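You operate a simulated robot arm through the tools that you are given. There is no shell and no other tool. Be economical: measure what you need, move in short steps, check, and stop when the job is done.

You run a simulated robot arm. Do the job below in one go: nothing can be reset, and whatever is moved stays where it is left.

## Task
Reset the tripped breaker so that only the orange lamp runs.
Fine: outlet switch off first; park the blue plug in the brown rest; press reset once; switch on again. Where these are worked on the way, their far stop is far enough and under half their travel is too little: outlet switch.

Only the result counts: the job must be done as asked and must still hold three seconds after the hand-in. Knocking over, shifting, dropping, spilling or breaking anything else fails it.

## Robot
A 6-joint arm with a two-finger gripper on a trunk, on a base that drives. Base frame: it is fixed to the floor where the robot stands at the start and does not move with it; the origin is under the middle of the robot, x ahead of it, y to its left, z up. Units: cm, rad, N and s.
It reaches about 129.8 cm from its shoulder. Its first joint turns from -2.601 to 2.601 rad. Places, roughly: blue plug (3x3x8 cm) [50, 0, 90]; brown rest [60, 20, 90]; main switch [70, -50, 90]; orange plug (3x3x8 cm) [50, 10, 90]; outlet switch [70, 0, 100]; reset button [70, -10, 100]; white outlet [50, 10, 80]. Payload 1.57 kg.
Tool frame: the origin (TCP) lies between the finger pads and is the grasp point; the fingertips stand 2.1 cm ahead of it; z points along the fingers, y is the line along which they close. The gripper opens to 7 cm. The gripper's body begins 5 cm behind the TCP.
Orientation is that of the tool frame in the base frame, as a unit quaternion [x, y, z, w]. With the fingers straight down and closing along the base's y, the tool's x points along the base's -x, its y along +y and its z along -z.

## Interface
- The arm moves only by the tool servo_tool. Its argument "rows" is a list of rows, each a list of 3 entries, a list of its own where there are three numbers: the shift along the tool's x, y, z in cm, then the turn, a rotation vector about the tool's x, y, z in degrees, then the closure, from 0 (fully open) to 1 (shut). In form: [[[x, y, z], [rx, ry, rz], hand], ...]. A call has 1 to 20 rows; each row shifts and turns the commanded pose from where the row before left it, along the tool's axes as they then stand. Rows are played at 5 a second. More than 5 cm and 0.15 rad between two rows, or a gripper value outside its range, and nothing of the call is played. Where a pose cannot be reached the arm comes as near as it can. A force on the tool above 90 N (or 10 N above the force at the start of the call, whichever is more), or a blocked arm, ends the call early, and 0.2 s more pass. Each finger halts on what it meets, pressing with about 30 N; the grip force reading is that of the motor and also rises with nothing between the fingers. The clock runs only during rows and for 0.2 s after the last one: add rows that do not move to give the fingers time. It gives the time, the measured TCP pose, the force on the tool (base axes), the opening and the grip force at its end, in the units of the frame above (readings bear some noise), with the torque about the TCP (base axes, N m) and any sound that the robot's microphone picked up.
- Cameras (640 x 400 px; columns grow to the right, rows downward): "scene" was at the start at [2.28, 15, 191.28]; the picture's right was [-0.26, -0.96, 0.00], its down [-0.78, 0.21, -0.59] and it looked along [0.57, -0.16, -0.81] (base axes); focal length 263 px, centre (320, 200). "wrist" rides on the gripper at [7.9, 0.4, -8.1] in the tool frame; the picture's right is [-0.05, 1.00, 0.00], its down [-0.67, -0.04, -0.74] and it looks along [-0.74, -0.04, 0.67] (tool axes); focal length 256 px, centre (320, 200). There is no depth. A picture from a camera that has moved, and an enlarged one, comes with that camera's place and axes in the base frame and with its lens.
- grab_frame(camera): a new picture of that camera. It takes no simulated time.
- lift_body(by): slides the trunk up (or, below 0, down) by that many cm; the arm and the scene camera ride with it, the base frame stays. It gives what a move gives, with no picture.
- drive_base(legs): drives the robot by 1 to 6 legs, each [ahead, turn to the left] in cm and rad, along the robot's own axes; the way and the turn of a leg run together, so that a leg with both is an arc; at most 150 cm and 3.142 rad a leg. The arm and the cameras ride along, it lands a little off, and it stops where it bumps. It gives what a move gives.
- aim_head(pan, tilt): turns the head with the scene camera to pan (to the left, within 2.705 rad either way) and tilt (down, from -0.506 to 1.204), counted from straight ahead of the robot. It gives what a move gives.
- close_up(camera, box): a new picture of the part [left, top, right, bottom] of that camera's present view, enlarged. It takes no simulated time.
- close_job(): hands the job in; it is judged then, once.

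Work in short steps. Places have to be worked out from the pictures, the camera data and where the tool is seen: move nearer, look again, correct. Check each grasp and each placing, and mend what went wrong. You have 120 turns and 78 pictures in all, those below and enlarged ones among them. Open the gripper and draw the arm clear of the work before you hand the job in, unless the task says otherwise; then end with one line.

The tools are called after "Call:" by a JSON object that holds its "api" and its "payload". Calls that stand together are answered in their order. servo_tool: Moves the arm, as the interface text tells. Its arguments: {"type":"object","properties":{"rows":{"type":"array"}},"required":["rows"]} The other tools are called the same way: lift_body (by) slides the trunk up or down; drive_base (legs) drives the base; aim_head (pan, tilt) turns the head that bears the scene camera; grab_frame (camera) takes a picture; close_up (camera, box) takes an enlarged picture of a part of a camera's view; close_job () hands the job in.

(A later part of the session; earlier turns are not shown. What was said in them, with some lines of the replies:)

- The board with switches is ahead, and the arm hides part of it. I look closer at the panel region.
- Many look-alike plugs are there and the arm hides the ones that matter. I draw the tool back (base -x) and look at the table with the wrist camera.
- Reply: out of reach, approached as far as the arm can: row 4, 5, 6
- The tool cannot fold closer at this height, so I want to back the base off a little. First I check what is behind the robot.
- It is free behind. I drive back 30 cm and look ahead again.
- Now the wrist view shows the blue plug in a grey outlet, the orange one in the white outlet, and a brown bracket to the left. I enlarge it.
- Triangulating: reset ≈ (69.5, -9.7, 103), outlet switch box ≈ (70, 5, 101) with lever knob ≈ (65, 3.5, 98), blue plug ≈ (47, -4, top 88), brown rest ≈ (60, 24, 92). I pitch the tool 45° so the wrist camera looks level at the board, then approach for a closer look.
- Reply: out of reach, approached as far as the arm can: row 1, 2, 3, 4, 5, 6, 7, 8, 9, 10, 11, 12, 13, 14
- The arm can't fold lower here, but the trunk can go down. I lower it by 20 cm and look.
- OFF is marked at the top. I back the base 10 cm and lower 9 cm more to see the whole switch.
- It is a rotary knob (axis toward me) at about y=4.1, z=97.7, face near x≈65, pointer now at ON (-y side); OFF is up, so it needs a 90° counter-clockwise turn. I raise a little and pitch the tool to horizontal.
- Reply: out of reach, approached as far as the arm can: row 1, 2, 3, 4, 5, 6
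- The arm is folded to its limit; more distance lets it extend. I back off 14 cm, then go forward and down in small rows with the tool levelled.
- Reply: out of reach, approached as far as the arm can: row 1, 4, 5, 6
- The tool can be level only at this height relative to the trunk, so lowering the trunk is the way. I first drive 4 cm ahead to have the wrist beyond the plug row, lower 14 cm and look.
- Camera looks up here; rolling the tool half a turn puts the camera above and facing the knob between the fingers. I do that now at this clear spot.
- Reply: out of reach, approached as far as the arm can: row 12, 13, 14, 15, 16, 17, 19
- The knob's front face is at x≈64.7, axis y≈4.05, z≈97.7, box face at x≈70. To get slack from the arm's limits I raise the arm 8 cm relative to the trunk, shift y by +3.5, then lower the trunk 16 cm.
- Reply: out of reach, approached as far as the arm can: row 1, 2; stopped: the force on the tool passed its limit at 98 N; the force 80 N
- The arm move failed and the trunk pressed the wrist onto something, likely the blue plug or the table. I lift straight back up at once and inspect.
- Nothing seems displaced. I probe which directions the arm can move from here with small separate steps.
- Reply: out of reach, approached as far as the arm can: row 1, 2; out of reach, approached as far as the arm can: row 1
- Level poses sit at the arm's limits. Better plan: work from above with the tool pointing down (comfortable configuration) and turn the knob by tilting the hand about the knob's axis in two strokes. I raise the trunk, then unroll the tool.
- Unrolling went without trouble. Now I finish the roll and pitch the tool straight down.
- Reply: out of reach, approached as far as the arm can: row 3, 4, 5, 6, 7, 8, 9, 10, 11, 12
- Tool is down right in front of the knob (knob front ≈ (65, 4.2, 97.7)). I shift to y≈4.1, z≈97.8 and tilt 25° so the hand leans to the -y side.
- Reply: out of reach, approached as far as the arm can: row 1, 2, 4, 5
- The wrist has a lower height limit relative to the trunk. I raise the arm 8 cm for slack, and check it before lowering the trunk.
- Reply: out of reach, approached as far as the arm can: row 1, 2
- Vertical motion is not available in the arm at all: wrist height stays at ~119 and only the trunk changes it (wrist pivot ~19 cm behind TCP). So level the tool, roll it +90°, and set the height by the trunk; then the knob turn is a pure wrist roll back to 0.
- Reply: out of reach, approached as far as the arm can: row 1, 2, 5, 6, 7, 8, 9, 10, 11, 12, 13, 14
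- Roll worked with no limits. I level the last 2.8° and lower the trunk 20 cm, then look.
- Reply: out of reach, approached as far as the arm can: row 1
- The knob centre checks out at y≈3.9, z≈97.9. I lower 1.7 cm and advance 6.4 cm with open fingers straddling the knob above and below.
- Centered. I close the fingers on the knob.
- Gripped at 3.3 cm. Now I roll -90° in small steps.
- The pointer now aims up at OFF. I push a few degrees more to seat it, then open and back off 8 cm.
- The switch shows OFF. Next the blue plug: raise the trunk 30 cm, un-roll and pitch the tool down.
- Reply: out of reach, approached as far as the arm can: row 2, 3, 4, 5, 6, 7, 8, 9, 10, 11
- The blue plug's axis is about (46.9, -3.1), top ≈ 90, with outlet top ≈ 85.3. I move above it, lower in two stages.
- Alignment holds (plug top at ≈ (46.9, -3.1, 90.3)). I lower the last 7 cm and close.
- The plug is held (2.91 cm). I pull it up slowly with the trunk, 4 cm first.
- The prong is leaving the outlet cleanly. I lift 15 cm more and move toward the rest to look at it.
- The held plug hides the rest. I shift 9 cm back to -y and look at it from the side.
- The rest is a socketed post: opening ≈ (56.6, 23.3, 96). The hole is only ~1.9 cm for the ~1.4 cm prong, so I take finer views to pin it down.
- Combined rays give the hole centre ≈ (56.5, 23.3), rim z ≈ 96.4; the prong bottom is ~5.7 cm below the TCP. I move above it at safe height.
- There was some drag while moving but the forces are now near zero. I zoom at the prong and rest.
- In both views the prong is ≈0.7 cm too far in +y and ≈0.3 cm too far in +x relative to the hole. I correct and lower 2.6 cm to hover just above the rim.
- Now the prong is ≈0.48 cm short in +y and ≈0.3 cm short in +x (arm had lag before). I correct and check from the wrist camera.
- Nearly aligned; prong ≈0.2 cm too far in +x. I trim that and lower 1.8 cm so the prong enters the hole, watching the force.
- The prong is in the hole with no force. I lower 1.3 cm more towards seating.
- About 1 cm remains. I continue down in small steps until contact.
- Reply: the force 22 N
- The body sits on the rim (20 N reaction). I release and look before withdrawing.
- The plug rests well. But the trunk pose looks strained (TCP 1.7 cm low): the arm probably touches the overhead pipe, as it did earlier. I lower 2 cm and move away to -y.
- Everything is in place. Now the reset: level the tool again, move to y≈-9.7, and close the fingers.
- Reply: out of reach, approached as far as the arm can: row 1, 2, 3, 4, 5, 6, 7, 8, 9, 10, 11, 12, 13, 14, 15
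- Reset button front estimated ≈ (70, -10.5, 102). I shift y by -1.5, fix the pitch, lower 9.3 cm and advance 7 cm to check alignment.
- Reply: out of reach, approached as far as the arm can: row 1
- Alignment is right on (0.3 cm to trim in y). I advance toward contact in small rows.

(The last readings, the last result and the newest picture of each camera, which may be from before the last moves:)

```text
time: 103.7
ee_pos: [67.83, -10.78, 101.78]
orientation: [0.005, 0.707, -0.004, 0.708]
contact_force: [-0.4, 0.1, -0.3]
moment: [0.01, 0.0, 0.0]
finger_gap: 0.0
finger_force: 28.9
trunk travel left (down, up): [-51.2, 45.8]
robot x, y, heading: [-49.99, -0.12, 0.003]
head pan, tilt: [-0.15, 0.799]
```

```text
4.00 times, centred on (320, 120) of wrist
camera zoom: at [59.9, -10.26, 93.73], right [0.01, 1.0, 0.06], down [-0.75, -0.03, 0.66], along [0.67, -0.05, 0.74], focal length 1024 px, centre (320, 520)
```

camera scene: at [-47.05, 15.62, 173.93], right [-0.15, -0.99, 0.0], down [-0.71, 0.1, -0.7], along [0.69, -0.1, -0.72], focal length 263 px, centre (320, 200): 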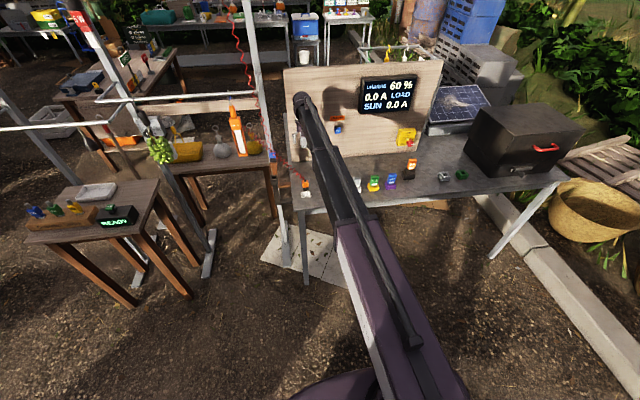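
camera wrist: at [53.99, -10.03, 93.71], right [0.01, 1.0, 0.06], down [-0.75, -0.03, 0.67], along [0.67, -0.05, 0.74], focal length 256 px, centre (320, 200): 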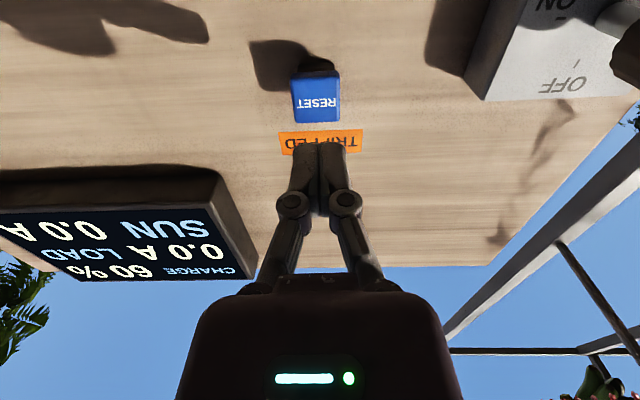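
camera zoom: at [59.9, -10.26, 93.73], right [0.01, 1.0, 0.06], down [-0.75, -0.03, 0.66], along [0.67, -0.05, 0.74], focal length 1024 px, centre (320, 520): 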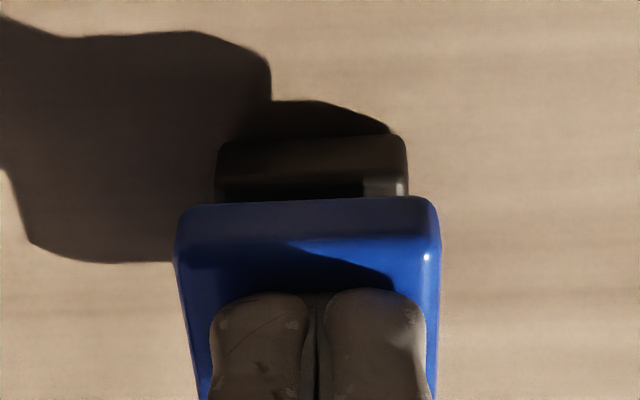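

Fingertips are centred on the button, almost touching. I press in small rows, then look at the force.

Call:
{"api": "servo_tool", "payload": {"rows": [[[0, 0, 0.3], [0, 0, 0], 1], [[0, 0, 0.3], [0, 0, 0], 1], [[0, 0, 0.3], [0, 0, 0], 1], [[0, 0, 0], [0, 0, 0], 1]]}}

```text
time: 104.7
ee_pos: [68.68, -10.86, 101.82]
orientation: [0.004, 0.706, -0.003, 0.708]
contact_force: [-10.5, 0.8, -4.9]
moment: [-0.03, 0.09, 0.05]
finger_gap: 0.58
finger_force: 28.3
trunk travel left (down, up): [-51.2, 45.8]
robot x, y, heading: [-50.26, -0.25, -0.0]
head pan, tilt: [-0.15, 0.799]
heard: click
```

Click heard. I retract straight back and check the panel.

Call:
{"api": "servo_tool", "payload": {"rows": [[[0, 0, -1.5], [0, 0, 0], 1], [[0, 0, -3], [0, 0, 0], 1], [[0, 0, -4], [0, 0, 0], 0.5], [[0, 0, 0], [0, 0, 0], 0], [[0, 0, 0], [0, 0, 0], 0]]}}

Call:
{"api": "close_up", "payload": {"camera": "scene", "box": [270, 40, 430, 140]}}

```text
time: 105.9
ee_pos: [60.38, -10.63, 101.7]
orientation: [0.004, 0.707, -0.003, 0.707]
contact_force: [1.1, -0.4, 0.2]
moment: [0.0, -0.01, 0.0]
finger_gap: 7.01
finger_force: 0.1
trunk travel left (down, up): [-51.2, 45.8]
robot x, y, heading: [-50.34, -0.13, 0.004]
head pan, tilt: [-0.15, 0.799]
```

```text
4.00 times, centred on (350, 90) of scene
camera zoom: at [-47.06, 15.6, 149.64], right [-0.15, -0.99, 0.0], down [-0.71, 0.1, -0.7], along [0.69, -0.1, -0.72], focal length 1051 px, centre (200, 640)
```

zoom: 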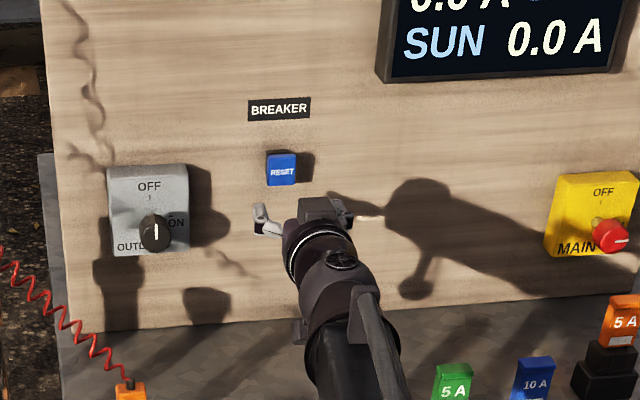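

The label now reads BREAKER — reset done. Now back to the knob: shift +14.7 cm in y, and lower 3.8 cm.

Call:
{"api": "servo_tool", "payload": {"rows": [[[0, 4, 0], [0, 0, 0], 0], [[0, 4, 0], [0, 0, 0], 0], [[0, 4, 0], [0, 0, 0], 0], [[0, 2.7, 0], [0, 0, 0], 0], [[0, 0, 0], [0, 0, 0], 0]]}}

Call:
{"api": "lift_body", "payload": {"by": -3.8}}

Call:
{"api": "grab_frame", "payload": {"camera": "wrist"}}

```text
time: 107.1
ee_pos: [60.77, 4.07, 101.71]
orientation: [0.004, 0.707, -0.003, 0.708]
contact_force: [0.1, 0.7, 0.1]
moment: [0.02, -0.01, -0.03]
finger_gap: 6.98
finger_force: 0.1
trunk travel left (down, up): [-51.2, 45.8]
robot x, y, heading: [-49.96, -0.22, 0.007]
head pan, tilt: [-0.15, 0.799]
```

```text
time: 107.9
ee_pos: [60.57, 4.08, 98.04]
orientation: [0.004, 0.707, -0.004, 0.707]
contact_force: [0.4, 0.7, 0.0]
moment: [0.01, 0.0, 0.03]
finger_gap: 7.0
finger_force: 0.0
trunk travel left (down, up): [-47.4, 49.6]
robot x, y, heading: [-49.87, 0.12, 0.006]
head pan, tilt: [-0.15, 0.799]
```

```text
12 pictures are left
camera wrist: at [52.58, 4.61, 89.93], right [0.01, 1.0, 0.06], down [-0.75, -0.03, 0.67], along [0.67, -0.05, 0.74], focal length 256 px, centre (320, 200)
```

wrist: 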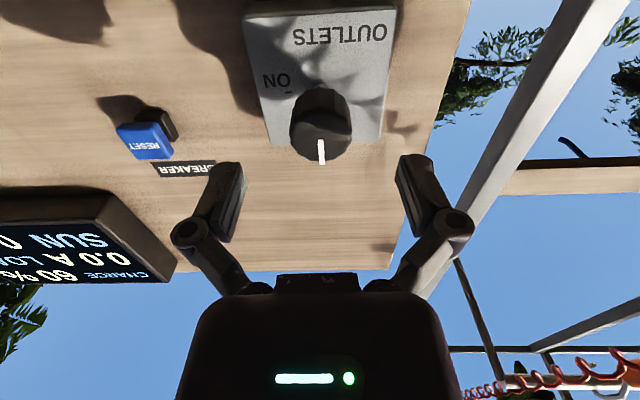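

Knob is centred between the fingers. I advance 5.7 cm and close.

Call:
{"api": "servo_tool", "payload": {"rows": [[[0, 0, 2], [0, 0, 0], 0], [[0, 0, 2], [0, 0, 0], 0], [[0, 0, 1.6], [0, 0, 0], 0], [[0, 0, 0], [0, 0, 0], 0.3], [[0, 0, 0], [0, 0, 0], 0.6], [[0, 0, 0], [0, 0, 0], 0.8], [[0, 0, 0], [0, 0, 0], 0.8], [[0, 0, 0], [0, 0, 0], 0.8]]}}

```text
time: 109.7
ee_pos: [66.11, 4.08, 98.01]
orientation: [0.003, 0.707, -0.003, 0.708]
contact_force: [-5.2, 8.1, -1.9]
moment: [0.04, -0.04, 0.13]
finger_gap: 3.28
finger_force: 31.9
trunk travel left (down, up): [-47.4, 49.6]
robot x, y, heading: [-50.05, -0.19, 0.004]
head pan, tilt: [-0.15, 0.799]
```

Gripped. I turn +94° to ON.

Call:
{"api": "servo_tool", "payload": {"rows": [[[0, 0, 0], [0, 0, 6], 0.8], [[0, 0, 0], [0, 0, 6], 0.8], [[0, 0, 0], [0, 0, 6], 0.8], [[0, 0, 0], [0, 0, 6], 0.8], [[0, 0, 0], [0, 0, 6], 0.8], [[0, 0, 0], [0, 0, 6], 0.8], [[0, 0, 0], [0, 0, 6], 0.8], [[0, 0, 0], [0, 0, 6], 0.8], [[0, 0, 0], [0, 0, 6], 0.8], [[0, 0, 0], [0, 0, 6], 0.8], [[0, 0, 0], [0, 0, 6], 0.8], [[0, 0, 0], [0, 0, 6], 0.8], [[0, 0, 0], [0, 0, 6], 0.8], [[0, 0, 0], [0, 0, 6], 0.8], [[0, 0, 0], [0, 0, 6], 0.8], [[0, 0, 0], [0, 0, 4], 0.8], [[0, 0, 0], [0, 0, 0], 0.8]]}}

Call:
{"api": "grab_frame", "payload": {"camera": "wrist"}}

```text
time: 113.3
ee_pos: [66.06, 4.14, 98.01]
orientation: [0.521, 0.483, 0.514, 0.481]
contact_force: [21.4, 12.0, 36.2]
moment: [-0.14, 0.0, 0.28]
finger_gap: 3.3
finger_force: 32.0
trunk travel left (down, up): [-47.4, 49.6]
robot x, y, heading: [-50.39, 0.11, 0.001]
head pan, tilt: [-0.15, 0.799]
```

```text
11 pictures are left
camera wrist: at [58.06, 12.0, 98.99], right [0.01, -0.12, 0.99], down [-0.75, -0.66, -0.08], along [0.66, -0.74, -0.1], focal length 256 px, centre (320, 200)
```

wrist: 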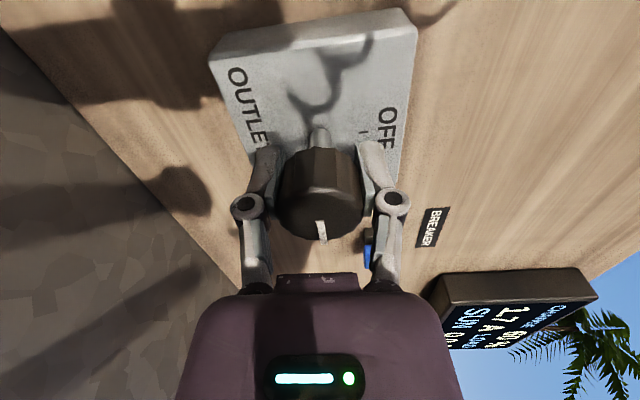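

The display now shows a load current and the label still reads BREAKER. I open, back straight off and look.

Call:
{"api": "servo_tool", "payload": {"rows": [[[0, 0, 0], [0, 0, 0], 0.4], [[0, 0, 0], [0, 0, 0], 0], [[0, 0, 0], [0, 0, 0], 0], [[0, 0, -3], [0, 0, 0], 0], [[0, 0, -3], [0, 0, 0], 0], [[0, 0, -1], [0, 0, 0], 0], [[0, 0, 0], [0, 0, 0], 0]]}}

Call:
{"api": "lift_body", "payload": {"by": 20}}

Call:
{"api": "grab_frame", "payload": {"camera": "scene"}}

Call:
{"api": "close_up", "payload": {"camera": "scene", "box": [200, 70, 456, 230]}}

```text
time: 114.9
ee_pos: [59.46, 4.11, 97.65]
orientation: [0.523, 0.482, 0.513, 0.481]
contact_force: [-1.0, 0.4, -0.3]
moment: [0.02, 0.02, -0.02]
finger_gap: 7.0
finger_force: 0.1
trunk travel left (down, up): [-47.4, 49.6]
robot x, y, heading: [-50.32, -0.1, 0.002]
head pan, tilt: [-0.15, 0.799]
```

```text
time: 117.1
ee_pos: [59.24, 3.98, 117.68]
orientation: [0.523, 0.482, 0.512, 0.481]
contact_force: [-0.8, -0.1, 0.0]
moment: [0.0, -0.02, 0.0]
finger_gap: 7.01
finger_force: 0.1
trunk travel left (down, up): [-67.4, 29.6]
robot x, y, heading: [-50.13, -0.56, 0.006]
head pan, tilt: [-0.15, 0.799]
```

```text
10 pictures are left
camera scene: at [-47.06, 15.61, 165.83], right [-0.15, -0.99, 0.0], down [-0.71, 0.1, -0.7], along [0.69, -0.1, -0.72], focal length 263 px, centre (320, 200)
```

scene: 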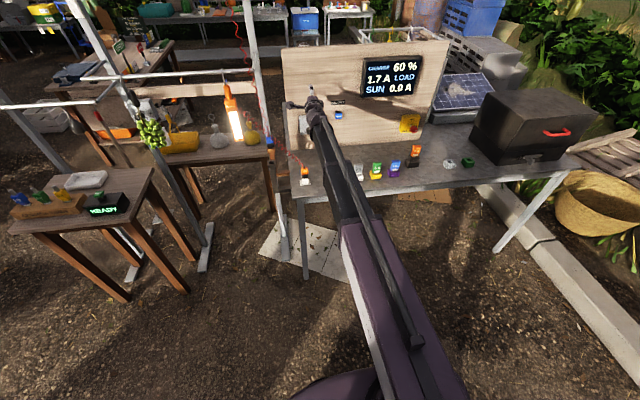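

```text
2.50 times, centred on (328, 150) of scene
camera zoom: at [-47.06, 15.61, 165.83], right [-0.15, -0.99, 0.0], down [-0.71, 0.1, -0.7], along [0.69, -0.1, -0.72], focal length 657 px, centre (300, 325)
```

zoom: 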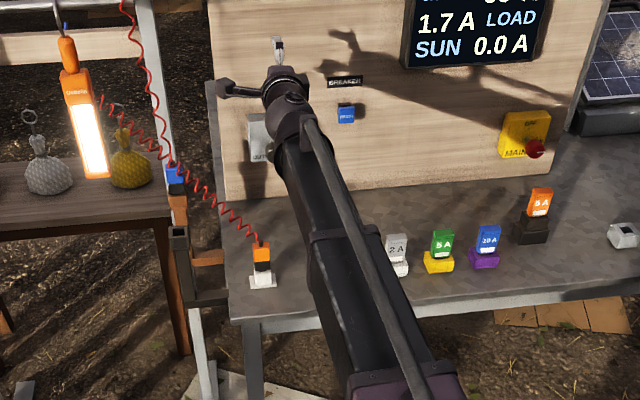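

The orange lamp is lit, the load reads 1.7 A, the blue plug is in the brown rest and the breaker holds. I back the base off to clear the work and take a last look.

Call:
{"api": "drive_base", "payload": {"legs": [[-25, 0]]}}

Call:
{"api": "grab_frame", "payload": {"camera": "scene"}}

Call:
{"api": "close_up", "payload": {"camera": "wrist", "box": [0, 0, 640, 400]}}

```text
time: 119.2
ee_pos: [34.02, 3.52, 117.63]
orientation: [0.523, 0.481, 0.512, 0.482]
contact_force: [-0.3, -0.7, 0.4]
moment: [0.0, 0.01, -0.02]
finger_gap: 7.01
finger_force: 0.0
trunk travel left (down, up): [-67.4, 29.6]
robot x, y, heading: [-75.61, 0.15, -0.003]
head pan, tilt: [-0.15, 0.799]
```

```text
8 pictures are left
camera scene: at [-72.22, 15.77, 165.84], right [-0.15, -0.99, 0.0], down [-0.71, 0.11, -0.7], along [0.69, -0.11, -0.72], focal length 263 px, centre (320, 200)
```

scene: 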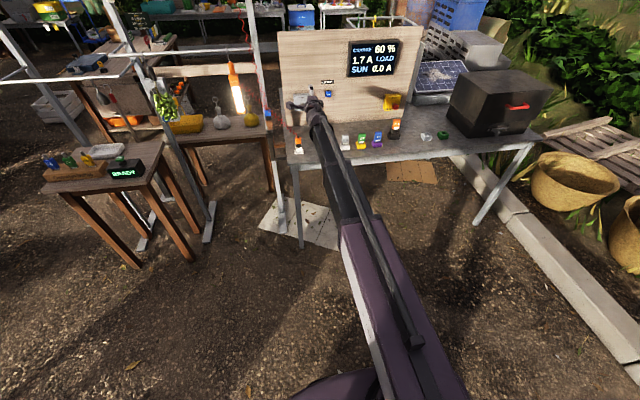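

```text
1.00 times, centred on (320, 200) of wrist (not enlarged: the box is as wide or as high as the picture)
camera zoom: at [26.15, 11.55, 118.75], right [0.01, -0.12, 0.99], down [-0.75, -0.65, -0.07], along [0.66, -0.75, -0.1], focal length 256 px, centre (320, 200)
```

zoom: 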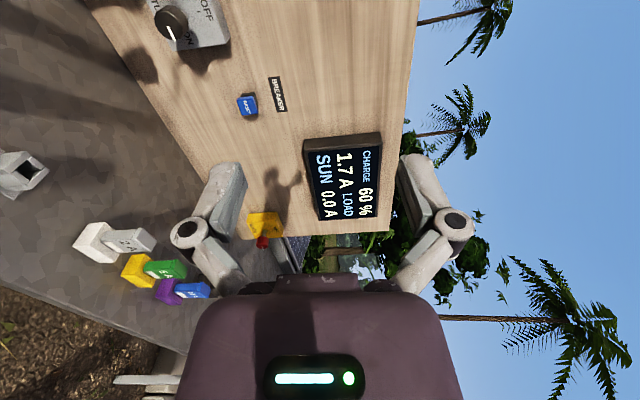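

All holds: knob at ON, breaker not tripped, only the orange lamp lit, arm clear. I hand in.

Call:
{"api": "close_job", "payload": {}}

```text
The job is handed in.
```

The breaker is reset and only the orange lamp is running: the blue plug is in the brown rest, the outlet switch is back on, and the load reads 1.7 A. On the way, the arm pressed once on the still-plugged blue plug (force stop at 98 N) and seemed to brush an overhead pipe, but nothing looked moved in the pictures afterward.
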